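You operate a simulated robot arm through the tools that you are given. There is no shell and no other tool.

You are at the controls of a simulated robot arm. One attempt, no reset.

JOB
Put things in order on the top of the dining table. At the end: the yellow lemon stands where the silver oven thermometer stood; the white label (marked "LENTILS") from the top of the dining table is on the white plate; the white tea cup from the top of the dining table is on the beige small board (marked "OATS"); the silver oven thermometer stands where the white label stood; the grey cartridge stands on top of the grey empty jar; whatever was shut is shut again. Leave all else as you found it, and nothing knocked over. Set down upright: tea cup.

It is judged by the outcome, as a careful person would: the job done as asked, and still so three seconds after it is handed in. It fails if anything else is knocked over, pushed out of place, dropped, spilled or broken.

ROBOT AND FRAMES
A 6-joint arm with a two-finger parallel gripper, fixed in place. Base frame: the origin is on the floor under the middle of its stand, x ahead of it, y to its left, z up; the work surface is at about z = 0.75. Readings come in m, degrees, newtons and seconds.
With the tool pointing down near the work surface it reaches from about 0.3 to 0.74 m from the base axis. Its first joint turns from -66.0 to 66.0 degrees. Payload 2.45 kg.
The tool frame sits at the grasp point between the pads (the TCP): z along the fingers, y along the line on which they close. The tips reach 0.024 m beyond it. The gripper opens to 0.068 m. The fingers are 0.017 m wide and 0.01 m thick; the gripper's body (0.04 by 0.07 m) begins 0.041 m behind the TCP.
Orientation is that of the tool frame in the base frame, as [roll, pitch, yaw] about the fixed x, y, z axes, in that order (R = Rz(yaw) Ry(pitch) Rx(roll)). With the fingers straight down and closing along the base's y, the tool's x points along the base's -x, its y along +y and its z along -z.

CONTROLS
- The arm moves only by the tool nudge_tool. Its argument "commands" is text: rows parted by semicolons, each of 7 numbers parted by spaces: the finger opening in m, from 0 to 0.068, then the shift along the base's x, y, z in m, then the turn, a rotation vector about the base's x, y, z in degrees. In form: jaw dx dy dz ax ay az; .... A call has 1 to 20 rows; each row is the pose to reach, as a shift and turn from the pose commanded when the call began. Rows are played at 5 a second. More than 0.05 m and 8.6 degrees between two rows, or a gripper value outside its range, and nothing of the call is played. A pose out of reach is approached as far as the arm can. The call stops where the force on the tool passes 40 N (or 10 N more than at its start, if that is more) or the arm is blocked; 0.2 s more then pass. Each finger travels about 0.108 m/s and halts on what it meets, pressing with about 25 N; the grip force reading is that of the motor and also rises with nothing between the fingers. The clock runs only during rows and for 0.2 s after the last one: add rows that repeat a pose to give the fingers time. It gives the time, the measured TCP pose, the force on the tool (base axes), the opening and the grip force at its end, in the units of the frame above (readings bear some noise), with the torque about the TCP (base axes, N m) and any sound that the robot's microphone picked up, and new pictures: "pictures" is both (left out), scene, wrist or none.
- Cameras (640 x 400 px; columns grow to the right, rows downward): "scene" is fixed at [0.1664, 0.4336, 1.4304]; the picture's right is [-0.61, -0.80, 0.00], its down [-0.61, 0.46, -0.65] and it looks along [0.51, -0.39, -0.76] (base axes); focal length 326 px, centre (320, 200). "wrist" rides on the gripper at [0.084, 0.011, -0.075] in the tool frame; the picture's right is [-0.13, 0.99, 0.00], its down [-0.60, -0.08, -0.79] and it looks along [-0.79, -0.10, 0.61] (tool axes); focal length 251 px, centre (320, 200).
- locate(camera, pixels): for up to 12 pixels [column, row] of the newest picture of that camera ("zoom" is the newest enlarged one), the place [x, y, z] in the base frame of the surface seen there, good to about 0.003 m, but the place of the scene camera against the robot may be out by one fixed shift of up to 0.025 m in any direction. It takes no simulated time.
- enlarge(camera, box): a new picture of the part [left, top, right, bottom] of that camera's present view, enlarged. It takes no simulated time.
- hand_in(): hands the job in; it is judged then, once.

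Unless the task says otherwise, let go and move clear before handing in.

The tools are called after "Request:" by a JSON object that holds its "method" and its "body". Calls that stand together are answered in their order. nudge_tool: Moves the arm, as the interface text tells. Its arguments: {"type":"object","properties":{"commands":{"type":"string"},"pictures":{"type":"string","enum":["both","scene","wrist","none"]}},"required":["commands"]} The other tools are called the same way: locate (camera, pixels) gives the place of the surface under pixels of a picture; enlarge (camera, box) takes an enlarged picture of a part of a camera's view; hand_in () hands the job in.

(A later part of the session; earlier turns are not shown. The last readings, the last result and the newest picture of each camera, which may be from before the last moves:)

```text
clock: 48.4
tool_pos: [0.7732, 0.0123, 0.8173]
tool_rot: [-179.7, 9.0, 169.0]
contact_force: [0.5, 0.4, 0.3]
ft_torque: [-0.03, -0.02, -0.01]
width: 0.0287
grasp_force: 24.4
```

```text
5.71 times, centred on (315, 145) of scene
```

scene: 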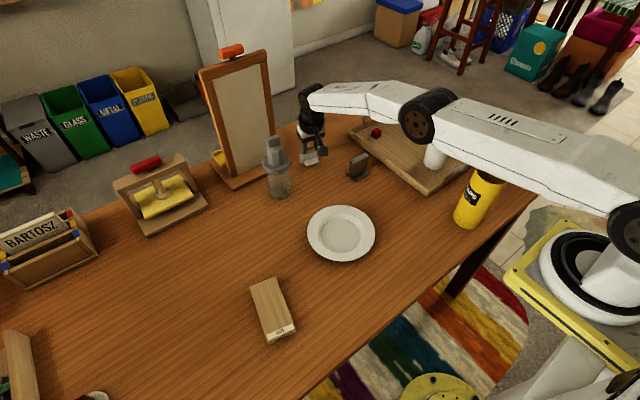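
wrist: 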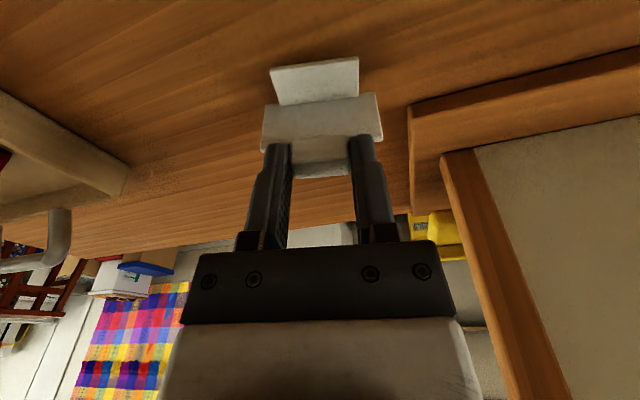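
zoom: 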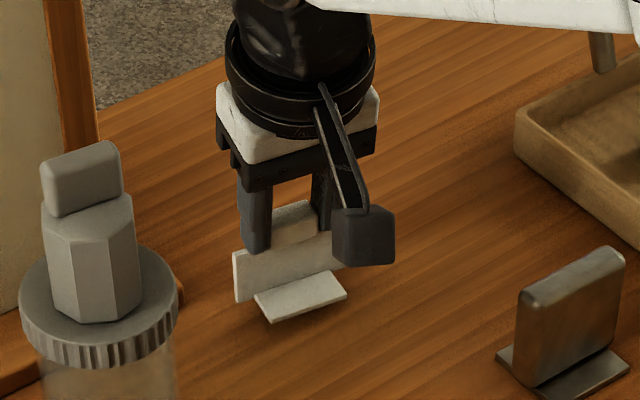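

The label is in hand and clear of the table. I'll lift higher and carry it toward the plate.

Request:
{"method": "nudge_tool", "body": {"commands": "0 0 0 0.02 0 0 0; 0 -0.005 0 0.04 0 0 0; 0 -0.02 0 0.06 0 0 0; 0 -0.045 0.005 0.08 0 0 0; 0 -0.075 0.015 0.09 0 0 0; 0 -0.105 0.027 0.09 0 0 0; 0 -0.135 0.04 0.09 0 0 0; 0 -0.165 0.055 0.09 0 0 0; 0 -0.195 0.07 0.09 0 0 0; 0 -0.225 0.085 0.09 0 0 0; 0 -0.26 0.097 0.09 0 0 0; 0 -0.26 0.097 0.09 0 0 0", "pictures": "both"}}

Request:
{"method": "enlarge", "body": {"camera": "wrist", "box": [200, 0, 440, 220]}}

Request:
{"method": "enlarge", "body": {"camera": "scene", "box": [270, 140, 410, 270]}}

```text
clock: 51.0
tool_pos: [0.5124, 0.108, 0.9069]
tool_rot: [-179.7, 8.9, 169.0]
contact_force: [0.4, -0.2, -1.2]
ft_torque: [0.0, -0.02, -0.01]
width: 0.0288
grasp_force: 24.7
```

scene: 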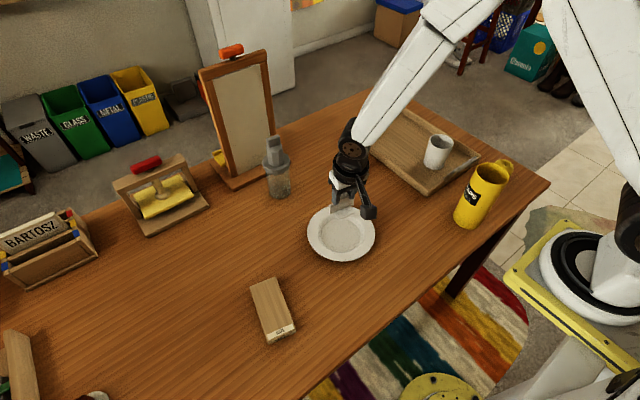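
wrist: 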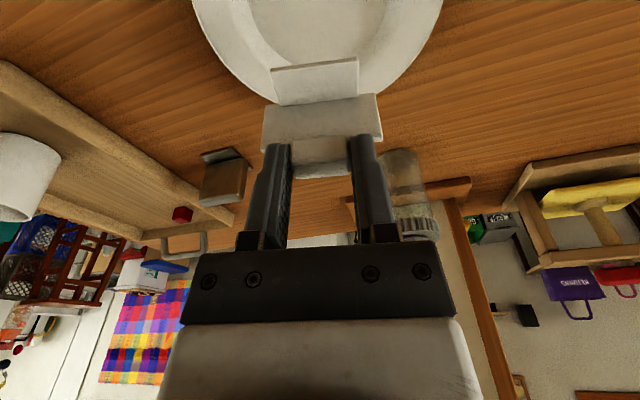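

```text
1.82 times, centred on (320, 110) of wrist
```

zoom: 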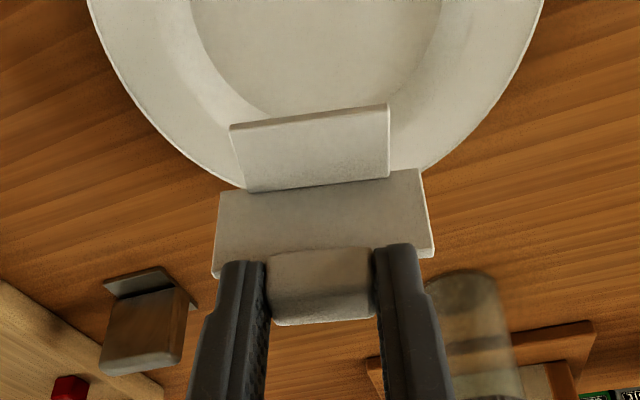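

```text
3.08 times, centred on (340, 205) of scene
```

zoom: 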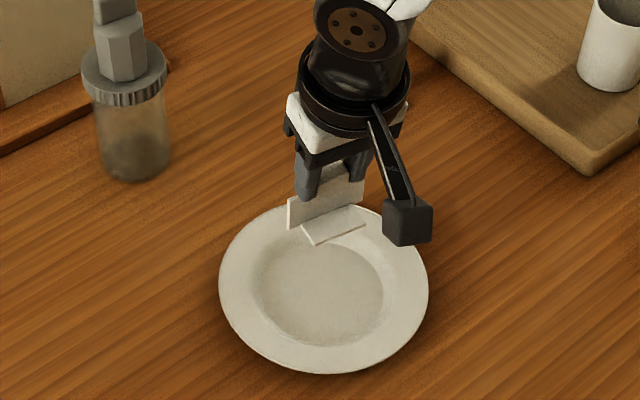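

The label hangs level above the plate's far side. I'll measure the plate's rim and flat area to target its centre.

Request:
{"method": "locate", "body": {"camera": "wrist", "pixels": [[202, 17], [437, 11], [252, 17], [385, 11], [260, 97], [392, 84], [320, 10], [300, 40], [268, 60], [378, 45]]}}

Request:
{"method": "locate", "body": {"camera": "scene", "pixels": [[309, 232], [374, 234], [340, 260], [330, 207], [322, 234], [358, 234], [340, 248], [340, 236], [358, 208], [278, 176]]}}

```text
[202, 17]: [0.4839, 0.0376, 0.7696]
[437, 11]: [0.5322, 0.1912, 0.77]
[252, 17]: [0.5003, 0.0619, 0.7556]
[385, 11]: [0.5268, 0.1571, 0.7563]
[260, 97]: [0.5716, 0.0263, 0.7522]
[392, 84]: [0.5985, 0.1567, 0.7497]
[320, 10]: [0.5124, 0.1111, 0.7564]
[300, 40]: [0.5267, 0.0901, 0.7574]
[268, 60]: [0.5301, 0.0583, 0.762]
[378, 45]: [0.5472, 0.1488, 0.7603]
```

```text
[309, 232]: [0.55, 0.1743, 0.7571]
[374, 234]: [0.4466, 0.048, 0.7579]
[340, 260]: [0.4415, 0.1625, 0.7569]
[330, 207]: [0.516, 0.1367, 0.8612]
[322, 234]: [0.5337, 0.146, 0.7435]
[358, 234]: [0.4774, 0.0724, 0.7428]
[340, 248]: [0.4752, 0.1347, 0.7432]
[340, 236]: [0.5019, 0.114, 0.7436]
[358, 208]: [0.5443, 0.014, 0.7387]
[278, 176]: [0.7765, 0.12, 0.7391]
```

Plate centre is about (0.502,0.110) with flat radius ≈0.05. I'll shift 3 mm and lower the label to just above the plate's flat.

Request:
{"method": "nudge_tool", "body": {"commands": "0 -0.003 0.001 -0.02 0 0 0; 0 -0.003 0.001 -0.04 0 0 0; 0 -0.003 0.001 -0.06 0 0 0; 0 -0.003 0.001 -0.075 0 0 0; 0 -0.003 0.001 -0.084 0 0 0; 0 -0.003 0.001 -0.084 0 0 0", "pictures": "both"}}

Request:
{"method": "enlarge", "body": {"camera": "scene", "box": [290, 170, 390, 270]}}

Request:
{"method": "enlarge", "body": {"camera": "wrist", "box": [200, 0, 440, 220]}}

```text
clock: 52.4
tool_pos: [0.5094, 0.1092, 0.8234]
tool_rot: [-179.7, 8.9, 168.9]
contact_force: [0.6, -0.6, -0.6]
ft_torque: [-0.04, -0.03, 0.0]
width: 0.0287
grasp_force: 25.0
```

scene: 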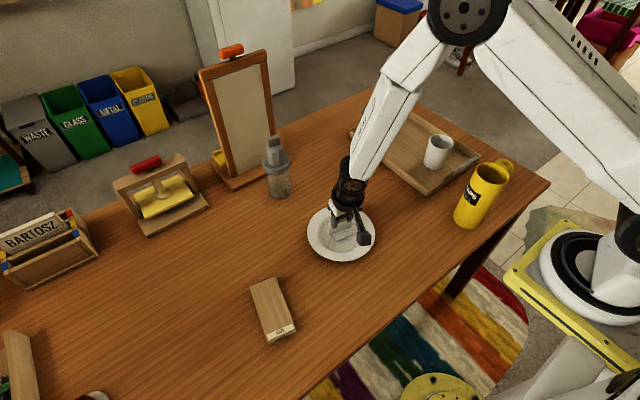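
wrist: 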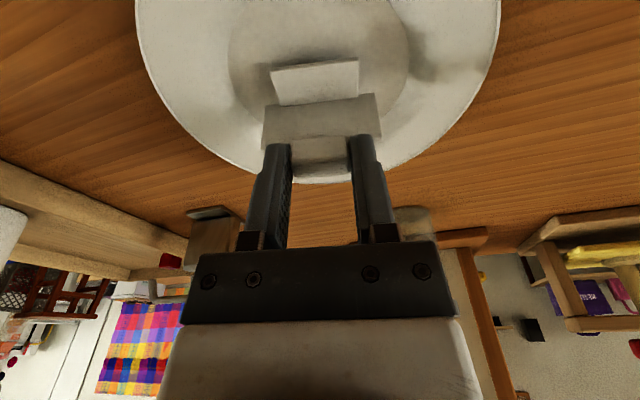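

```text
4.00 times, centred on (340, 220) of scene
```

zoom: 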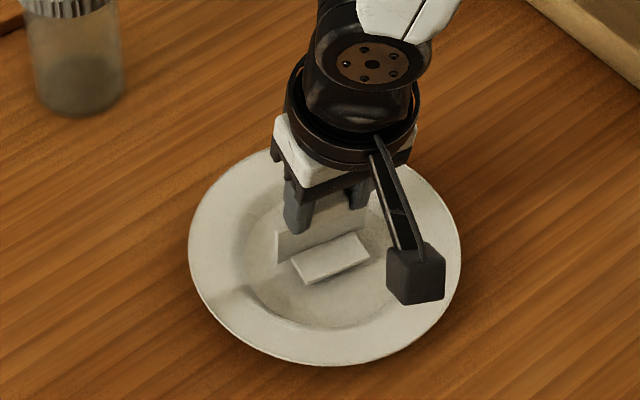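

```text
1.82 times, centred on (320, 110) of wrist
```

zoom: 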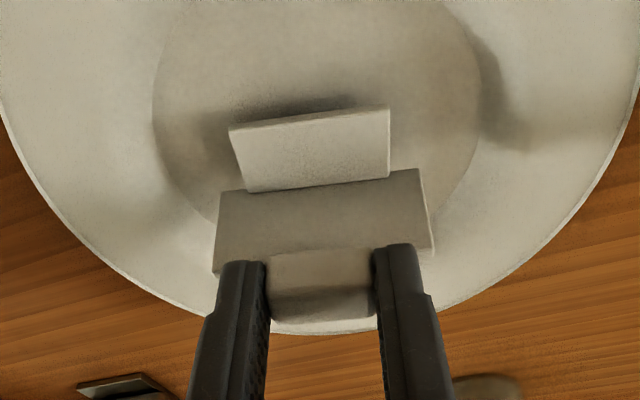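

The label sits within the plate's flat. I'll lower in small steps until contact.

Request:
{"method": "nudge_tool", "body": {"commands": "0 0 0 -0.002 0 0 0; 0 0 0 -0.004 0 0 0; 0 0 0 -0.004 0 0 0", "pictures": "none"}}

Request:
{"method": "nudge_tool", "body": {"commands": "0 0 0 -0.001 0 0 0; 0 0 0 -0.001 0 0 0", "pictures": "none"}}

Request:
{"method": "nudge_tool", "body": {"commands": "0 0 0 -0.001 0 0 0; 0 0 0 -0.001 0 0 0", "pictures": "none"}}

```text
clock: 53.2
tool_pos: [0.5095, 0.1089, 0.8209]
tool_rot: [-179.7, 9.0, 168.9]
contact_force: [0.1, -0.2, 0.1]
ft_torque: [-0.04, -0.04, -0.02]
width: 0.0284
grasp_force: 25.5
```

```text
clock: 53.8
tool_pos: [0.5109, 0.1099, 0.8185]
tool_rot: [-179.7, 8.9, 168.9]
contact_force: [0.2, 0.0, 0.0]
ft_torque: [0.02, 0.01, 0.02]
width: 0.0287
grasp_force: 24.9
```

```text
clock: 54.4
tool_pos: [0.5113, 0.1098, 0.8167]
tool_rot: [-179.7, 8.9, 169.0]
contact_force: [-1.0, -1.1, 1.1]
ft_torque: [0.03, -0.04, 0.02]
width: 0.0286
grasp_force: 25.4
```

Request:
{"method": "nudge_tool", "body": {"commands": "0 0 0 -0.001 0 0 0; 0 0 0 -0.001 0 0 0", "pictures": "none"}}

Request:
{"method": "nudge_tool", "body": {"commands": "0 0 0 -0.001 0 0 0; 0 0 0 -0.001 0 0 0", "pictures": "none"}}

```text
clock: 55.0
tool_pos: [0.5114, 0.1097, 0.8172]
tool_rot: [-179.7, 9.0, 168.9]
contact_force: [0.9, 1.0, 1.1]
ft_torque: [0.01, 0.01, -0.01]
width: 0.0287
grasp_force: 25.0
```

```text
clock: 55.6
tool_pos: [0.511, 0.1084, 0.8155]
tool_rot: [-179.7, 8.9, 169.0]
contact_force: [-0.3, 0.2, 0.2]
ft_torque: [0.01, 0.03, -0.02]
width: 0.0286
grasp_force: 24.1
```

No clear contact yet; continuing by 1 mm steps.

Request:
{"method": "nudge_tool", "body": {"commands": "0 0 0 -0.001 0 0 0; 0 0 0 -0.001 0 0 0", "pictures": "none"}}

Request:
{"method": "nudge_tool", "body": {"commands": "0 0 0 -0.001 0 0 0; 0 0 0 -0.001 0 0 0", "pictures": "both"}}

Request:
{"method": "enlarge", "body": {"camera": "wrist", "box": [230, 20, 410, 220]}}

```text
clock: 56.2
tool_pos: [0.5106, 0.1091, 0.8148]
tool_rot: [-179.6, 8.9, 169.0]
contact_force: [-1.3, -1.0, 5.0]
ft_torque: [0.09, 0.04, 0.06]
width: 0.0287
grasp_force: 25.2
```

```text
clock: 56.8
tool_pos: [0.5112, 0.1088, 0.8134]
tool_rot: [-179.7, 9.0, 169.0]
contact_force: [-4.8, -4.2, 19.0]
ft_torque: [-0.08, 0.25, 0.01]
width: 0.0287
grasp_force: 25.6
```

scene: 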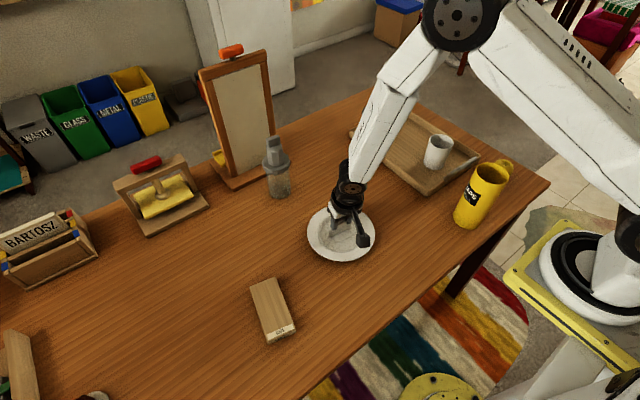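
wrist: 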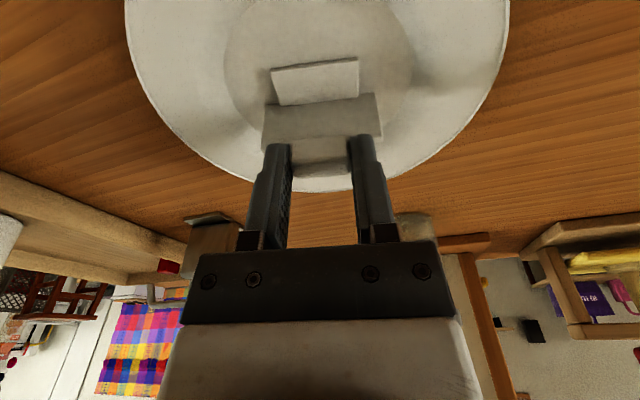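

```text
2.00 times, centred on (320, 120) of wrist
```

zoom: 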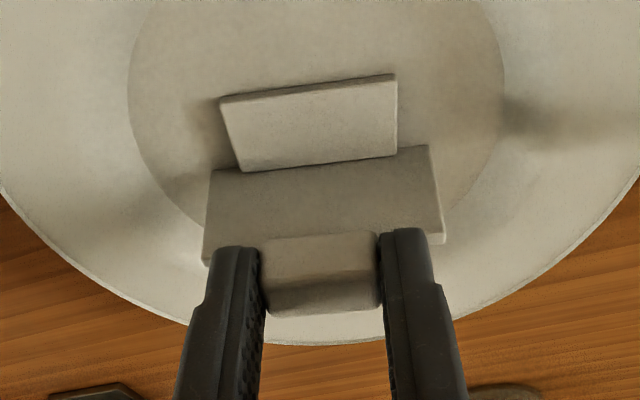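

Contact at 19 N. I'll back off 1.5 mm, open, and rise.

Request:
{"method": "nudge_tool", "body": {"commands": "0 0 0 0.0015 0 0 0; 0.03 0 0 0.0015 0 0 0; 0.035 0 0 0.0015 0 0 0; 0.045 0 0 0.0015 0 0 0; 0.055 0 0 0.0015 0 0 0; 0.055 0 0 0.0015 0 0 0; 0.055 0 0 0.01 0 0 0; 0.055 0 0 0.03 0 0 0; 0.055 -0.01 0 0.06 0 0 0; 0.055 -0.02 0 0.09 0 0 0; 0.055 -0.02 0 0.09 0 0 0", "pictures": "both"}}

Request:
{"method": "enlarge", "body": {"camera": "wrist", "box": [200, 0, 440, 220]}}

Request:
{"method": "enlarge", "body": {"camera": "scene", "box": [290, 170, 390, 270]}}

```text
clock: 59.2
tool_pos: [0.4903, 0.1086, 0.9053]
tool_rot: [-179.7, 9.0, 169.0]
contact_force: [0.3, 0.2, 0.4]
ft_torque: [0.02, -0.01, 0.01]
width: 0.0549
grasp_force: 0.0
```

scene: 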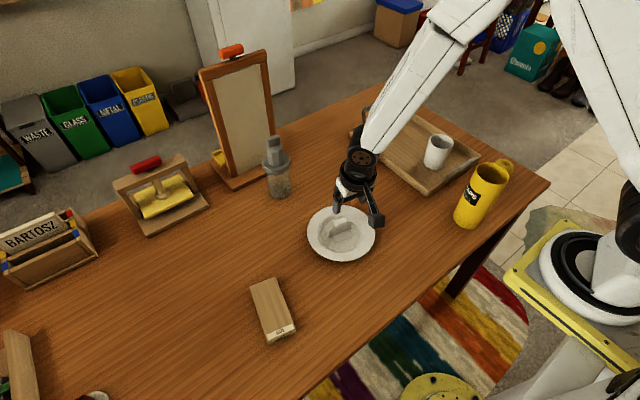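
wrist: 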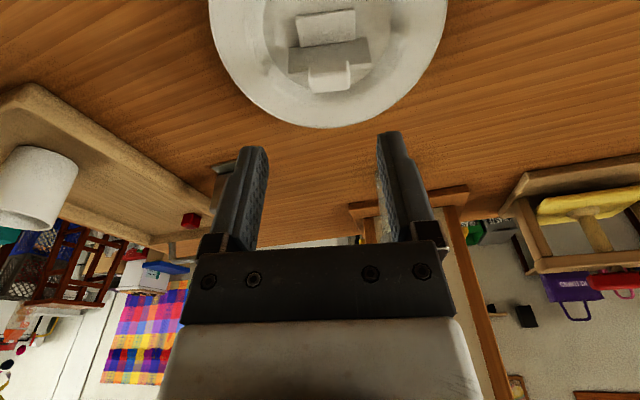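

```text
1.82 times, centred on (320, 110) of wrist
```

zoom: 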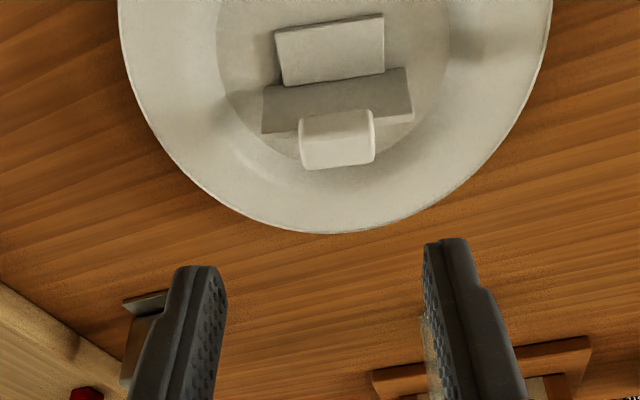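

```text
4.00 times, centred on (340, 220) of scene
```

zoom: 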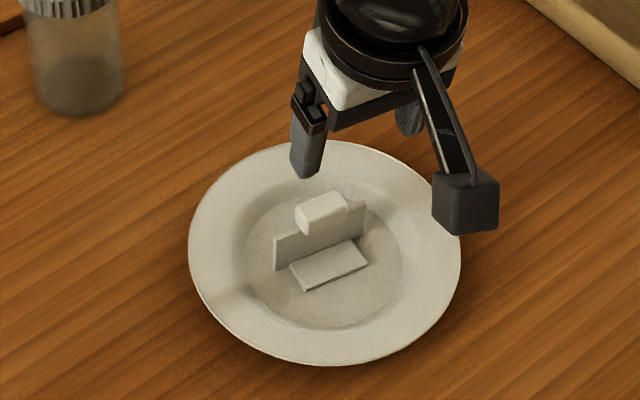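

The label stands on the plate. Next the thermometer; I'll move to view it closely from the wrist camera.

Request:
{"method": "nudge_tool", "body": {"commands": "0.055 0 -0.03 0.01 0 0 0; 0.055 0.01 -0.06 0.01 0 2 2; 0.055 0.02 -0.09 0.01 0 4 4; 0.068 0.03 -0.12 0.01 0 6 6; 0.068 0.04 -0.15 0.01 0 8 8; 0.068 0.05 -0.165 0.01 0 9 10; 0.068 0.05 -0.165 0.01 0 9 10", "pictures": "both"}}

Request:
{"method": "enlarge", "body": {"camera": "wrist", "box": [240, 40, 420, 220]}}

Request:
{"method": "enlarge", "body": {"camera": "scene", "box": [330, 140, 390, 190]}}

```text
clock: 60.8
tool_pos: [0.5402, -0.0564, 0.9161]
tool_rot: [-178.9, -0.1, 179.0]
contact_force: [-0.5, 0.5, 0.1]
ft_torque: [0.01, 0.02, 0.01]
width: 0.0681
grasp_force: 0.0
```

scene: 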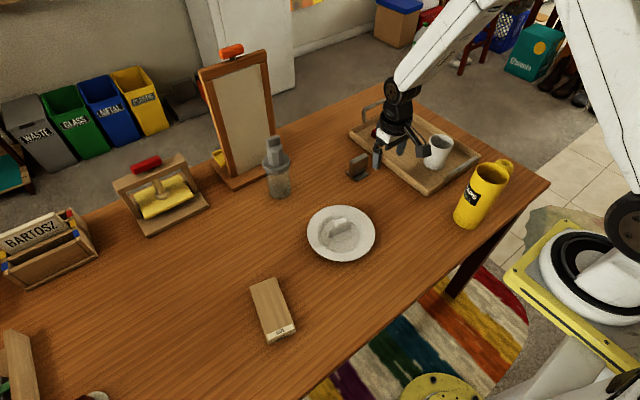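
wrist: 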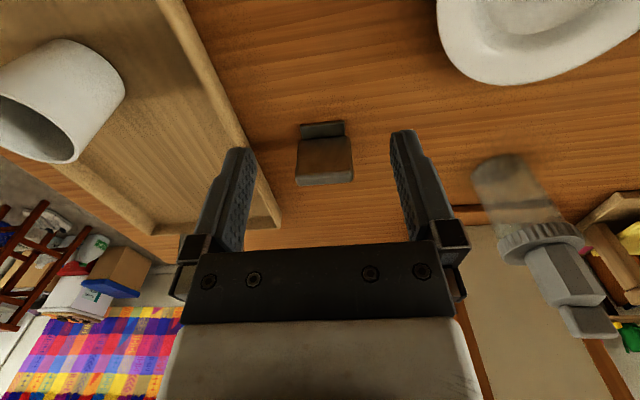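

```text
2.22 times, centred on (330, 130) of wrist
```

zoom: 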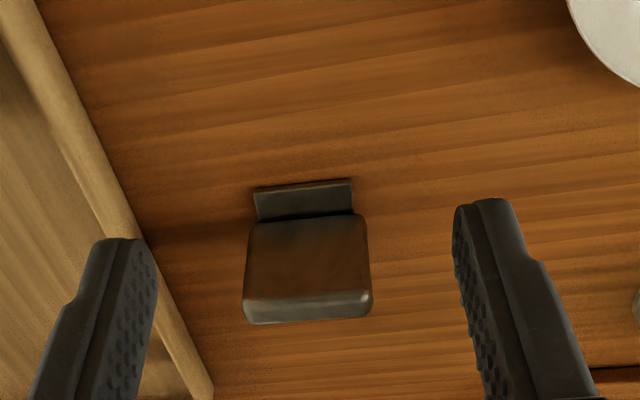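

```text
8.00 times, centred on (360, 165) of scene
```

zoom: 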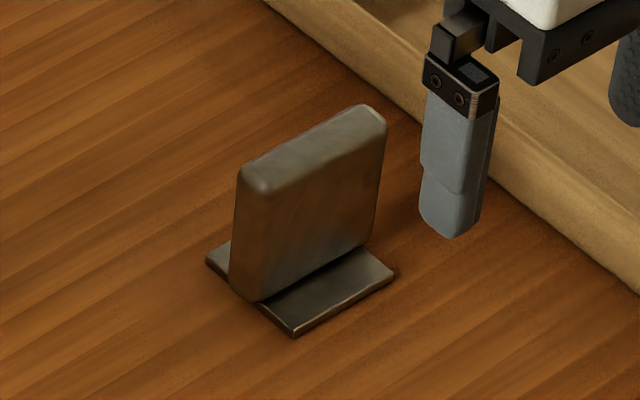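

The thermometer is at wrist (323,155). I'll locate its edges.

Request:
{"method": "locate", "body": {"camera": "wrist", "pixels": [[302, 127], [343, 124], [302, 134], [346, 132], [300, 145], [349, 140], [299, 170], [351, 168], [300, 181], [352, 178], [325, 182], [325, 174]]}}

Request:
{"method": "locate", "body": {"camera": "scene", "pixels": [[357, 181], [368, 173], [346, 172], [365, 154], [351, 162], [358, 157], [360, 170], [352, 175], [278, 148], [310, 160], [340, 212], [337, 226]]}}

```text
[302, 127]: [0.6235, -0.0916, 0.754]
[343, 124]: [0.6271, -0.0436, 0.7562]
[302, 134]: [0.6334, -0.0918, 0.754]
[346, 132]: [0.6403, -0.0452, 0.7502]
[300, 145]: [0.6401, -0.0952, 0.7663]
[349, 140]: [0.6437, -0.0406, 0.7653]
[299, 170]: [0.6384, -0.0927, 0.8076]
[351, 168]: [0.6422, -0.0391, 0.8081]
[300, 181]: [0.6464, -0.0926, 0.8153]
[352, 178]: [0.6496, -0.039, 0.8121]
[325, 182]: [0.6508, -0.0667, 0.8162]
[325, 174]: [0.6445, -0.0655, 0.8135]
```

```text
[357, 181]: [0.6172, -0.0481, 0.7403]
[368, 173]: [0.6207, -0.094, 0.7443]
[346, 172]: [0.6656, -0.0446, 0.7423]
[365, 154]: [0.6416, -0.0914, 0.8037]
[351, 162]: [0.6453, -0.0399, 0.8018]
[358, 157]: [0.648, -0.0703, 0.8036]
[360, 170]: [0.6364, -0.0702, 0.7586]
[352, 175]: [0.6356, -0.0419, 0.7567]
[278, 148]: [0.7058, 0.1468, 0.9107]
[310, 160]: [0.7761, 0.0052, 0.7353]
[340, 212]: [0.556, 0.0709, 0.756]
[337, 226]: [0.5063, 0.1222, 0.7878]
```

Thermometer block: y from about -0.096 to -0.038, x≈0.640–0.653, top z≈0.815; foot centre ≈(0.645,-0.067). I'll check the tray wall's clearance before going in.

Request:
{"method": "locate", "body": {"camera": "wrist", "pixels": [[245, 125], [262, 165], [275, 195], [230, 95], [280, 220], [215, 60], [255, 155], [270, 180]]}}

Request:
{"method": "nudge_tool", "body": {"commands": "0.068 0.02 -0.003 0 0.1 -2.5 -0.8; 0.068 0.05 -0.006 -0.01 0.3 -5 -1.5; 0.068 0.08 -0.009 -0.02 0.4 -7 -2.2; 0.068 0.1055 -0.0105 -0.035 0.5 -9 -2.8; 0.068 0.1055 -0.0105 -0.035 0.5 -9 -2.8", "pictures": "both"}}

Request:
{"method": "enlarge", "body": {"camera": "wrist", "box": [220, 20, 420, 220]}}

```text
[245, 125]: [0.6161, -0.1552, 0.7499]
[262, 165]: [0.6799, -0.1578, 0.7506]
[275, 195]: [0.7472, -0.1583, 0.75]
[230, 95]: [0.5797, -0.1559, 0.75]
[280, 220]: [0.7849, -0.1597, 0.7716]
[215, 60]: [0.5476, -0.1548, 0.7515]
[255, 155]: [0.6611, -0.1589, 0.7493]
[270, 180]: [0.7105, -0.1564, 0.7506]
```

```text
clock: 62.0
tool_pos: [0.6472, -0.067, 0.8808]
tool_rot: [-179.6, 9.0, 176.2]
contact_force: [-0.5, -0.3, -0.3]
ft_torque: [0.02, 0.02, -0.01]
width: 0.0682
grasp_force: 0.0
```

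scene: 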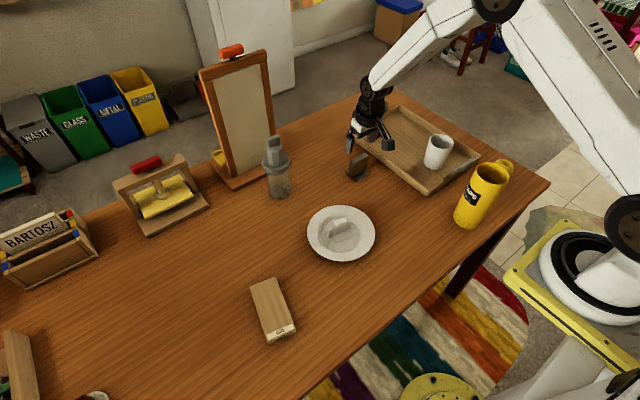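
wrist: 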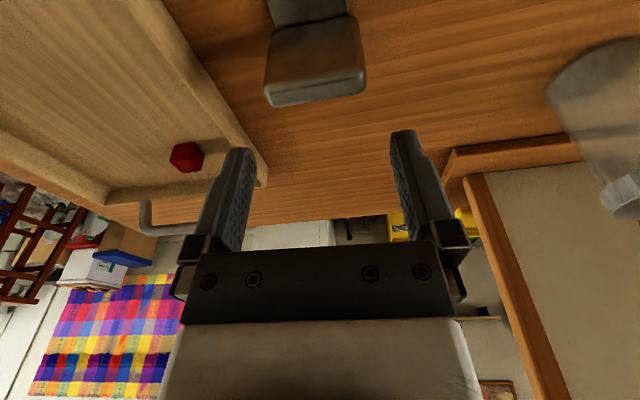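

```text
2.00 times, centred on (320, 120) of wrist
```

zoom: 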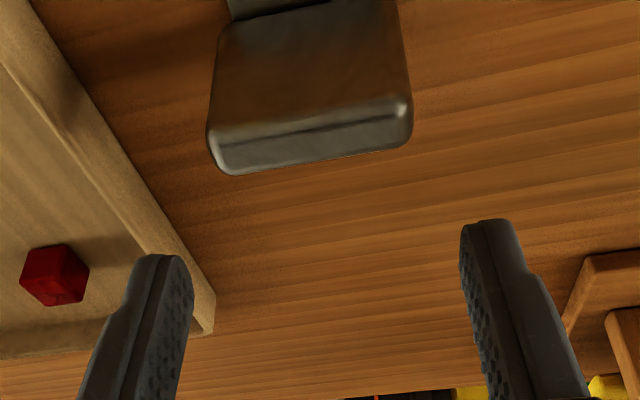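

The tray wall is at y≈-0.157, so there's clearance. I'll re-measure the block's ends from this near view.

Request:
{"method": "locate", "body": {"camera": "wrist", "pixels": [[267, 95], [364, 85], [270, 102], [362, 92], [266, 85], [365, 72], [316, 97], [316, 85], [267, 60], [358, 45], [290, 104], [345, 96]]}}

```text
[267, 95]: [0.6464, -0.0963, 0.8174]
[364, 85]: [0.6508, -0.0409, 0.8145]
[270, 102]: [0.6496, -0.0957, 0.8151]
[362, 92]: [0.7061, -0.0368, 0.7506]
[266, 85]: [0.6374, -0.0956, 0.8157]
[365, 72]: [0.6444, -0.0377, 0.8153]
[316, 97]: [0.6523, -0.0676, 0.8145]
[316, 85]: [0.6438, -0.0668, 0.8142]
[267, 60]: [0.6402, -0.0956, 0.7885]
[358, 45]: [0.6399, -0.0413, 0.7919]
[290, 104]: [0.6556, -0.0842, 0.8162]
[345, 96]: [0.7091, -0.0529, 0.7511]
```

Block ends at y≈-0.0965 and -0.037, centre matches the TCP (4 mm clearance each side). Descending vertically to TCP z≈0.80.

Request:
{"method": "nudge_tool", "body": {"commands": "0.068 0 0 -0.02 0 0 0; 0.068 0 0 -0.035 0 0 0; 0.068 0 0 -0.045 0 0 0; 0.068 0 0 -0.055 0 0 0; 0.068 0 0 -0.065 0 0 0; 0.068 0 0 -0.075 0 0 0; 0.068 0 0 -0.081 0 0 0; 0.068 0 0 -0.081 0 0 0", "pictures": "both"}}

Request:
{"method": "enlarge", "body": {"camera": "wrist", "box": [220, 40, 420, 240]}}

Request:
{"method": "enlarge", "body": {"camera": "scene", "box": [320, 110, 420, 200]}}

```text
clock: 62.9
tool_pos: [0.6498, -0.068, 0.8404]
tool_rot: [-179.6, 9.6, 176.1]
contact_force: [-1.4, -0.7, 9.1]
ft_torque: [-0.31, 0.08, -0.03]
width: 0.0679
grasp_force: 0.1
stopped in row 4: the force on the tool passed its limit at 54 N (the readings are from after the stop); the commanded pose is now the measured one
```

scene: 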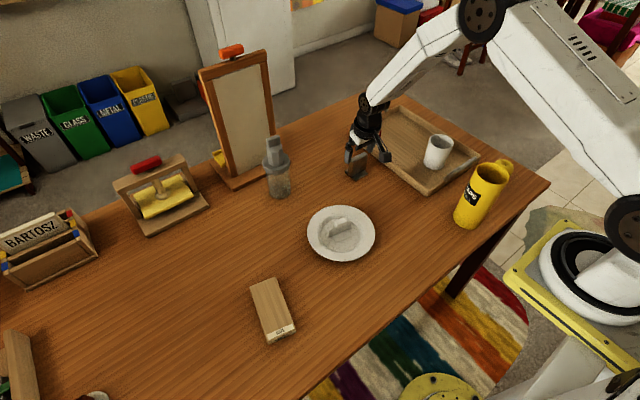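
wrist: 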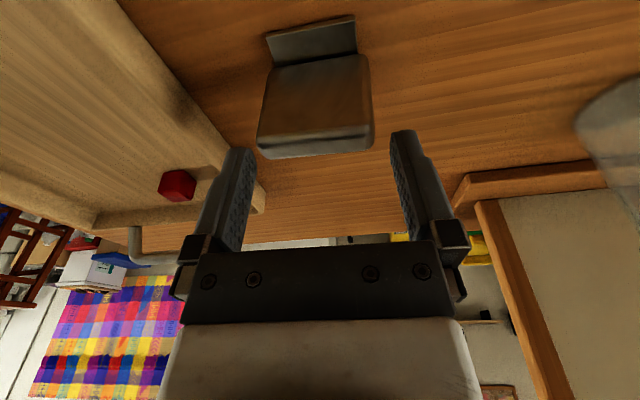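

```text
2.00 times, centred on (320, 140) of wrist
```

zoom: 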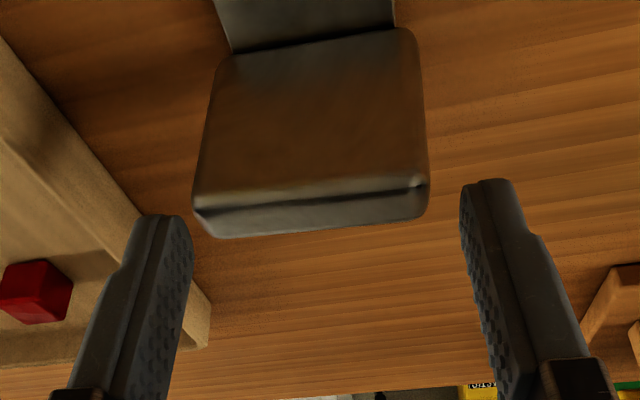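

```text
4.44 times, centred on (370, 155) of scene
```

zoom: 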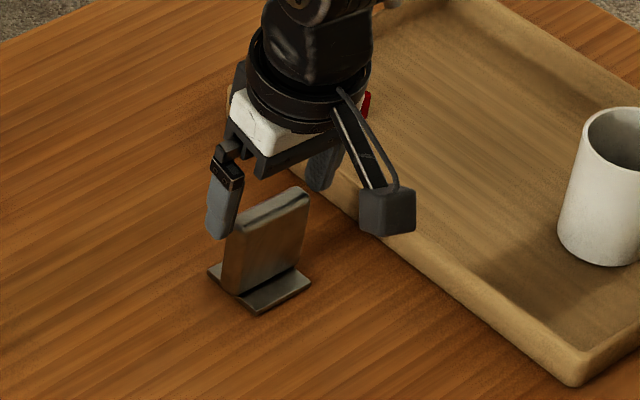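

The left finger touched the block's top (force stop at z≈0.84); the thermometer still stands. I'll back up and re-measure the lateral alignment.

Request:
{"method": "nudge_tool", "body": {"commands": "0.068 0 0 0.01 0 0 0; 0.068 -0.002 0 0.02 0 -0.6 0; 0.068 -0.002 0 0.02 0 -0.6 0", "pictures": "both"}}

Request:
{"method": "enlarge", "body": {"camera": "wrist", "box": [220, 20, 420, 220]}}

Request:
{"method": "locate", "body": {"camera": "wrist", "pixels": [[264, 110], [366, 100], [262, 105], [369, 98], [265, 118], [366, 112], [316, 112], [263, 60], [360, 50], [310, 8], [270, 8], [350, 0]]}}

```text
clock: 63.7
tool_pos: [0.6471, -0.067, 0.8588]
tool_rot: [-179.6, 10.0, 176.1]
contact_force: [0.1, -0.1, 0.0]
ft_torque: [-0.03, -0.01, -0.01]
width: 0.0679
grasp_force: 0.1
```

scene: 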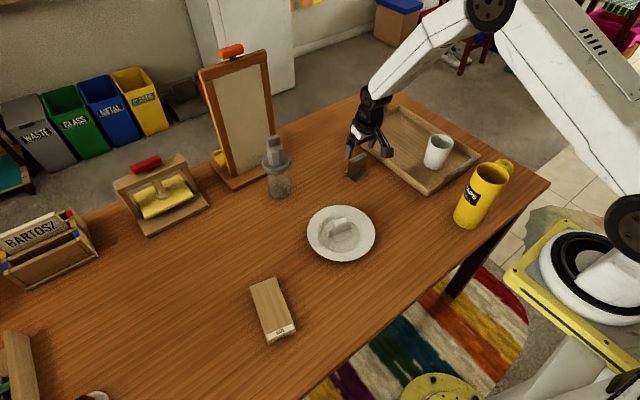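
wrist: 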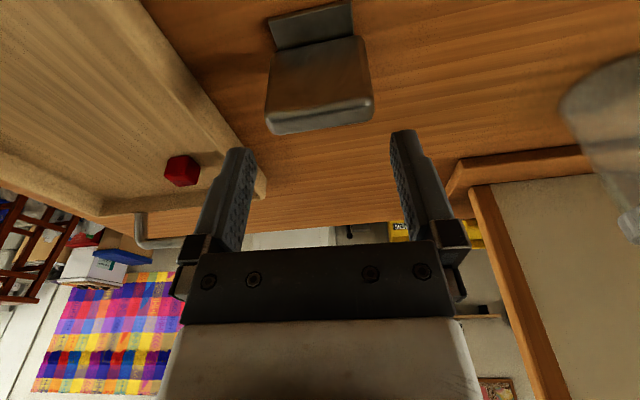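

```text
2.00 times, centred on (320, 120) of wrist
```

zoom: 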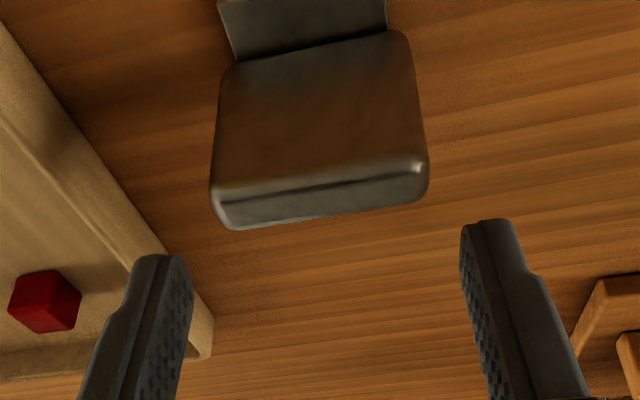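

```text
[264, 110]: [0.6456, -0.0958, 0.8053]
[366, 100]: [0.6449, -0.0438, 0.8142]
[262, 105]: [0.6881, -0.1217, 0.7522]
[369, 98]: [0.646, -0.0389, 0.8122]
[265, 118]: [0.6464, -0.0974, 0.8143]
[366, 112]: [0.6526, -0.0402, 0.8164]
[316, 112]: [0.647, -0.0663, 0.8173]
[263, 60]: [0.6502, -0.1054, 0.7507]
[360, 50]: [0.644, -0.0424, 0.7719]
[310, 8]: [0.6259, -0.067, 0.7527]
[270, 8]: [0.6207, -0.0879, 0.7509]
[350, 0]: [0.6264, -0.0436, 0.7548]
```

Comparing at the contact plane, the block sits 2–4 mm toward the left finger. I'll shift 3 mm to -y, turn +1°, and descend slowly in two stages.

Request:
{"method": "nudge_tool", "body": {"commands": "0.068 0 -0.003 -0.008 0 0.5 1; 0.068 0 -0.003 -0.015 0 1 1; 0.068 0 -0.003 -0.018 0 1 1; 0.068 0 -0.003 -0.018 0 1 1", "pictures": "wrist"}}

Request:
{"method": "enlarge", "body": {"camera": "wrist", "box": [240, 90, 400, 210]}}

```text
clock: 64.7
tool_pos: [0.6468, -0.0721, 0.8406]
tool_rot: [-179.6, 9.0, 177.1]
contact_force: [0.1, -0.3, 0.4]
ft_torque: [0.0, -0.02, 0.0]
width: 0.068
grasp_force: 0.0
```

wrist: 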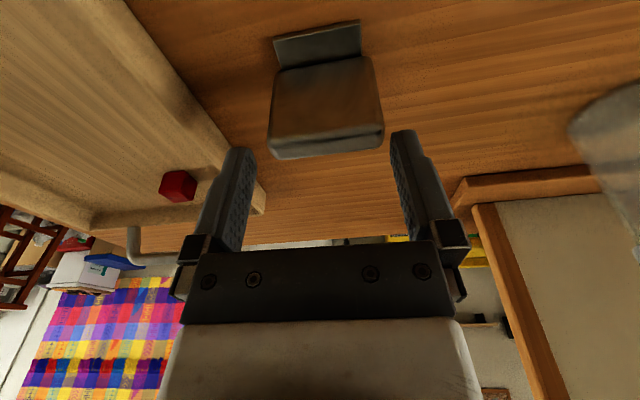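

```text
3.33 times, centred on (320, 150) of wrist
```

zoom: 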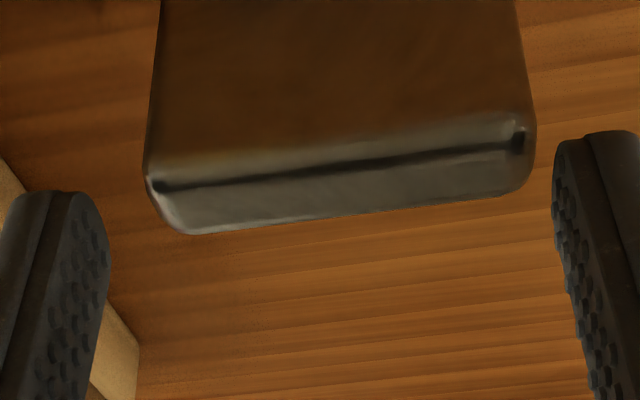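

Now left gap ≈6 mm and right gap ≈3 mm at the same level. I'll shift +1.5 mm and descend slowly.

Request:
{"method": "nudge_tool", "body": {"commands": "0.068 0 0.0015 0 0 0 0; 0.068 0 0.0015 -0.004 0 0 0; 0.068 0 0.0015 -0.008 0 0 0; 0.068 0 0.0015 -0.012 0 0 0; 0.068 0 0.0015 -0.016 0 0 0; 0.068 0 0.0015 -0.016 0 0 0", "pictures": "wrist"}}

Request:
{"method": "enlarge", "body": {"camera": "wrist", "box": [240, 90, 400, 210]}}

```text
clock: 66.1
tool_pos: [0.6477, -0.0696, 0.826]
tool_rot: [-179.7, 9.1, 177.1]
contact_force: [0.3, -0.4, -0.1]
ft_torque: [0.03, 0.03, -0.02]
width: 0.0682
grasp_force: 0.0
```

wrist: 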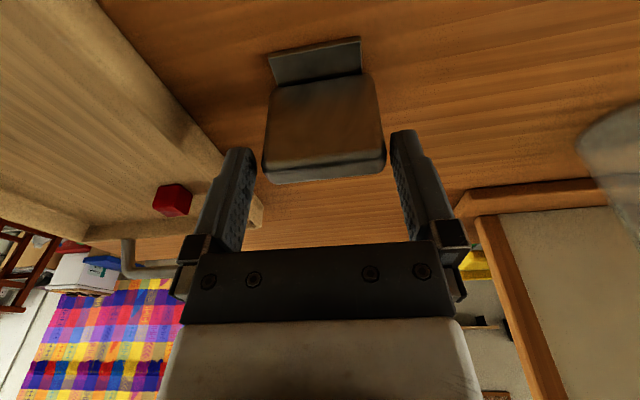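

```text
3.33 times, centred on (320, 150) of wrist
```

zoom: 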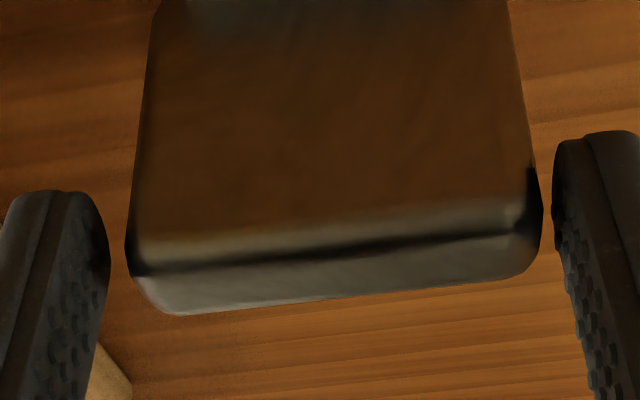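

The fingers straddle the block with gaps on both sides. I'll descend the rest and close slowly.

Request:
{"method": "nudge_tool", "body": {"commands": "0.068 0 0 -0.006 0 0 0; 0.068 0 0 -0.012 0 0 0; 0.068 0 0 -0.018 0 0 0; 0.068 -0.001 0 -0.024 0 0 0; 0.068 -0.001 0 -0.024 0 0 0; 0.062 -0.001 0 -0.024 0 0 0; 0.055 -0.001 0 -0.024 0 0 0; 0.045 -0.001 0 -0.024 0 0 0; 0.03 -0.001 0 -0.024 0 0 0", "pictures": "both"}}

Request:
{"method": "enlarge", "body": {"camera": "wrist", "box": [220, 60, 420, 240]}}

Request:
{"method": "enlarge", "body": {"camera": "scene", "box": [320, 110, 420, 200]}}

```text
clock: 68.1
tool_pos: [0.6454, -0.0703, 0.8007]
tool_rot: [-179.7, 9.0, 177.0]
contact_force: [0.0, -0.3, 0.4]
ft_torque: [0.03, 0.0, 0.01]
width: 0.0616
grasp_force: 24.8
```

scene: 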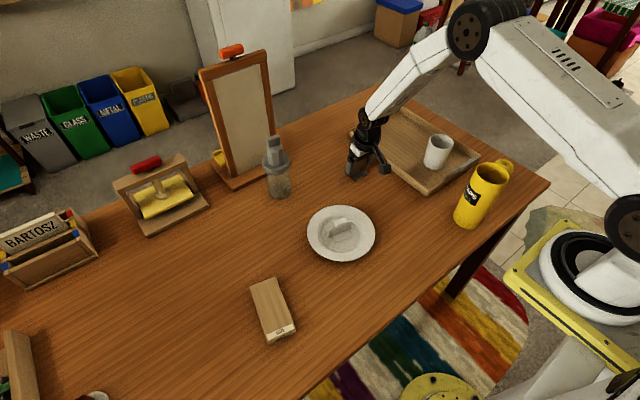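
wrist: 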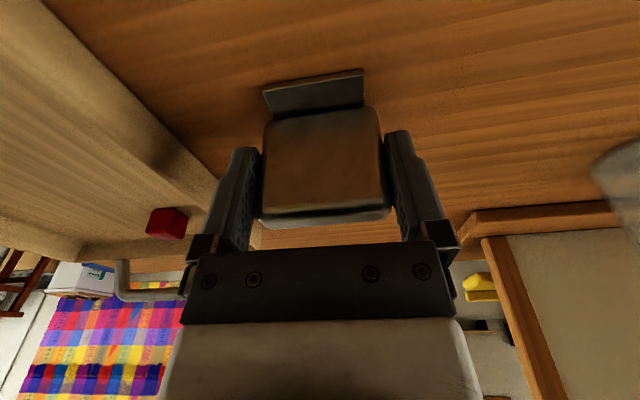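

```text
2.22 times, centred on (320, 150) of wrist
```

zoom: 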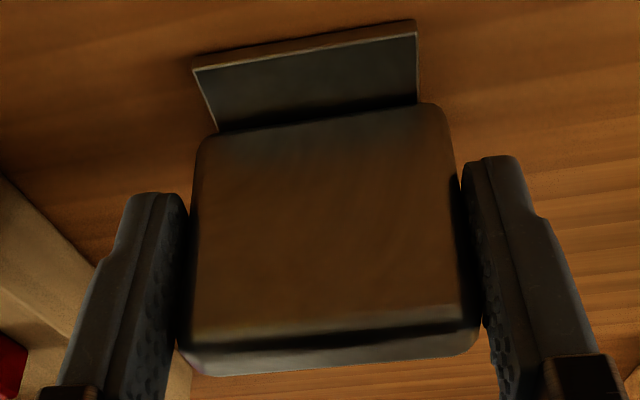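

```text
4.44 times, centred on (370, 155) of scene
```

zoom: 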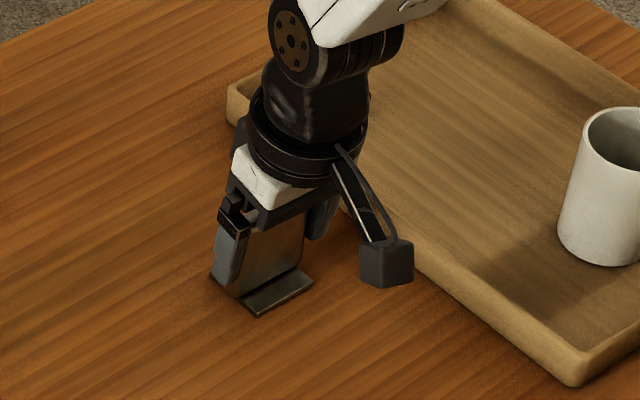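

Gripped at width 0.0616. I'll lift slowly 8 mm and verify it stays.

Request:
{"method": "nudge_tool", "body": {"commands": "0.03 0 0 0.001 0 0 0; 0.03 0 0 0.002 0 0 0; 0.03 0 0 0.004 0 0 0; 0.03 0 0 0.006 0 0 0; 0.03 0 0 0.008 0 0 0; 0.03 0 0 0.008 0 0 0", "pictures": "both"}}

Request:
{"method": "enlarge", "body": {"camera": "wrist", "box": [220, 60, 420, 240]}}

Request:
{"method": "enlarge", "body": {"camera": "scene", "box": [320, 110, 420, 200]}}

```text
clock: 69.5
tool_pos: [0.6456, -0.0713, 0.8093]
tool_rot: [-179.6, 9.0, 177.2]
contact_force: [0.0, 1.4, -1.3]
ft_torque: [0.01, 0.01, 0.0]
width: 0.062
grasp_force: 25.1
```

scene: 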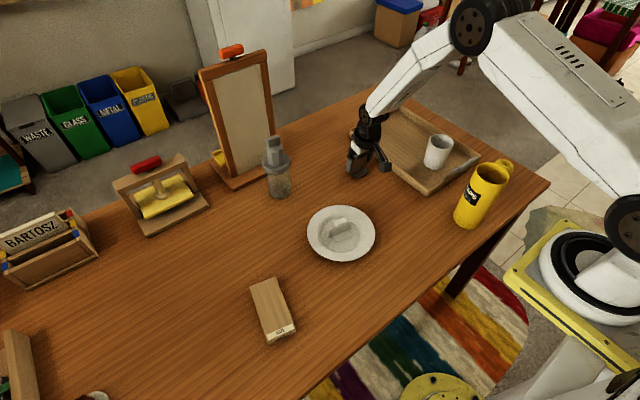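
wrist: 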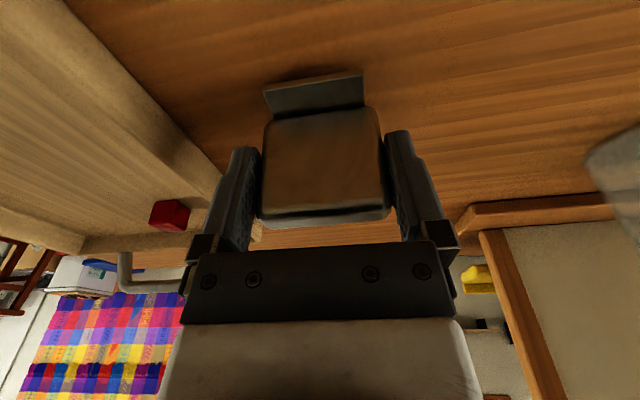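

```text
2.22 times, centred on (320, 150) of wrist
```

zoom: 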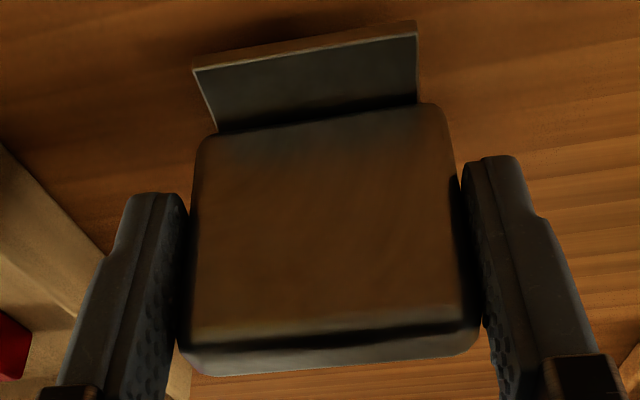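

```text
4.44 times, centred on (370, 155) of scene
```

zoom: 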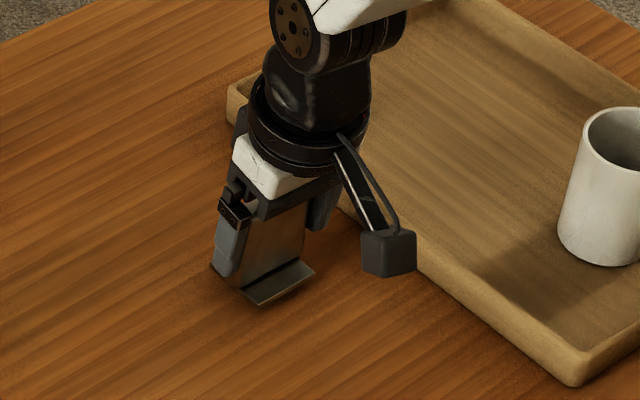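

It's held. I'll lift and carry it toward the label's former place (≈(0.768,0.011)).

Request:
{"method": "nudge_tool", "body": {"commands": "0.03 0 0 0.02 0 0 0; 0.03 0 0 0.045 0 0 0; 0.03 0.01 0.005 0.065 0 0 0; 0.03 0.03 0.02 0.075 0 0 0; 0.03 0.055 0.04 0.075 0 0 0; 0.03 0.08 0.06 0.075 0 0 0; 0.03 0.105 0.075 0.075 0 0 0; 0.03 0.1225 0.0815 0.07 0 0 0; 0.03 0.1225 0.0815 0.05 0 0 0; 0.03 0.1225 0.0815 0.05 0 0 0", "pictures": "both"}}

Request:
{"method": "enlarge", "body": {"camera": "scene", "box": [250, 90, 390, 200]}}

Request:
{"method": "enlarge", "body": {"camera": "wrist", "box": [220, 40, 460, 240]}}

```text
clock: 71.7
tool_pos: [0.768, 0.0128, 0.8592]
tool_rot: [-179.5, 9.1, 177.1]
contact_force: [-0.5, 0.6, 0.1]
ft_torque: [0.0, 0.02, -0.04]
width: 0.0618
grasp_force: 25.0
```

scene: 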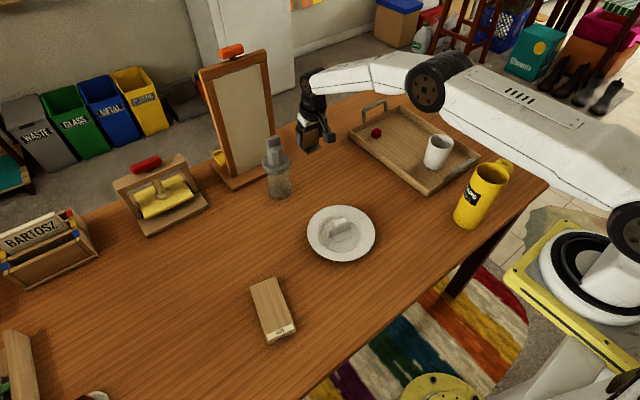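
wrist: 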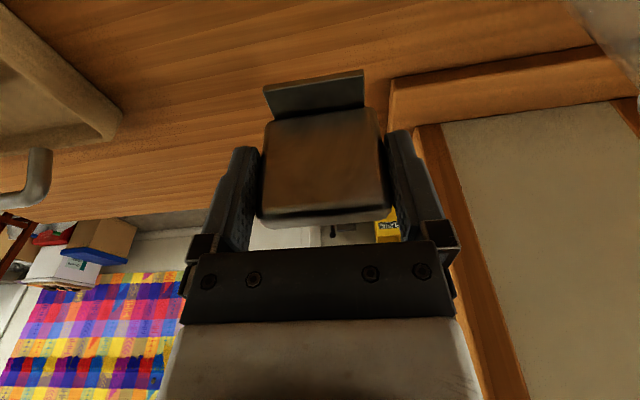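

```text
3.64 times, centred on (320, 145) of scene
```

zoom: 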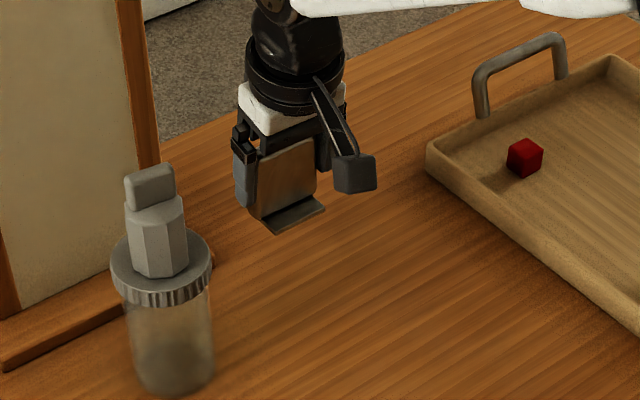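

```text
2.00 times, centred on (340, 140) of wrist
```

zoom: 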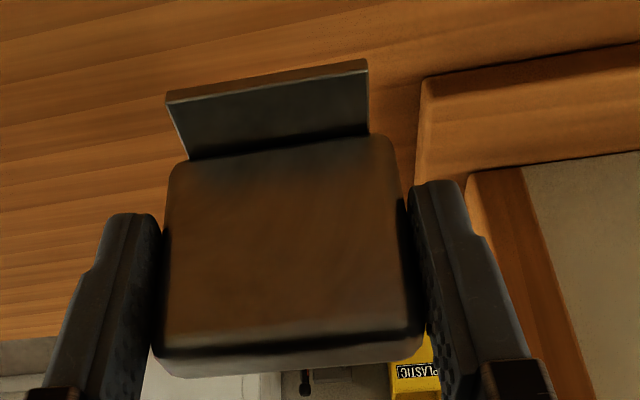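

Over the spot with clear surroundings. Lowering to just above the table.

Request:
{"method": "nudge_tool", "body": {"commands": "0.03 0 -0.001 -0.015 0 0 0; 0.03 0 -0.001 -0.03 0 0 0; 0.03 0 -0.001 -0.045 0 0 0; 0.03 0 -0.001 -0.053 0 0 0; 0.03 0 -0.001 -0.053 0 0 0", "pictures": "scene"}}

Request:
{"method": "enlarge", "body": {"camera": "scene", "box": [270, 100, 370, 190]}}

```text
clock: 72.9
tool_pos: [0.7689, 0.0103, 0.8046]
tool_rot: [-179.6, 9.1, 177.1]
contact_force: [0.4, 0.0, -0.2]
ft_torque: [-0.01, -0.01, -0.01]
width: 0.0618
grasp_force: 24.8
```

scene: 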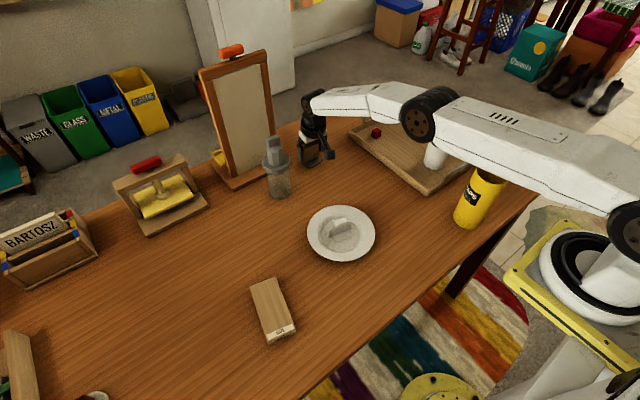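

```text
4.44 times, centred on (320, 145) of scene
```

zoom: 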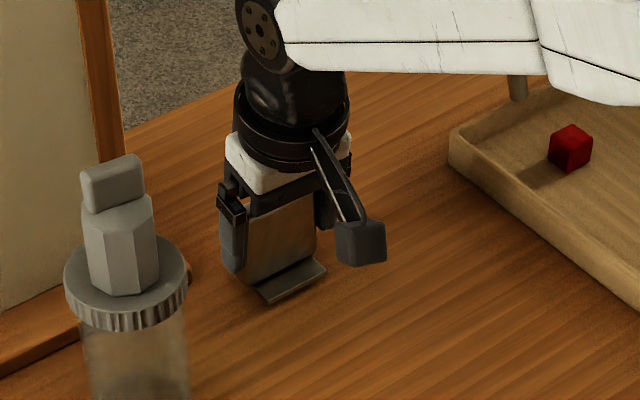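

Just above the table. Lowering by small steps until contact.

Request:
{"method": "nudge_tool", "body": {"commands": "0.03 0 0 -0.002 0 0 0; 0.03 0 0 -0.003 0 0 0; 0.03 0 0 -0.003 0 0 0", "pictures": "none"}}

Request:
{"method": "nudge_tool", "body": {"commands": "0.03 0 0 -0.001 0 0 0; 0.03 0 0 -0.001 0 0 0", "pictures": "none"}}

Request:
{"method": "nudge_tool", "body": {"commands": "0.03 0 0 -0.001 0 0 0; 0.03 0 0 -0.001 0 0 0", "pictures": "none"}}

```text
clock: 73.7
tool_pos: [0.7666, 0.0099, 0.8029]
tool_rot: [-179.7, 9.0, 177.1]
contact_force: [-0.3, -0.6, -0.4]
ft_torque: [0.01, 0.02, -0.02]
width: 0.0619
grasp_force: 25.4
```

```text
clock: 74.3
tool_pos: [0.7694, 0.0105, 0.802]
tool_rot: [-179.5, 9.1, 177.1]
contact_force: [-0.1, 0.3, -0.4]
ft_torque: [0.01, 0.03, -0.02]
width: 0.0621
grasp_force: 25.4
```

```text
clock: 74.9
tool_pos: [0.769, 0.0108, 0.8009]
tool_rot: [-179.5, 9.0, 177.1]
contact_force: [-0.1, -0.2, -0.9]
ft_torque: [-0.02, -0.01, -0.02]
width: 0.0619
grasp_force: 24.9
```

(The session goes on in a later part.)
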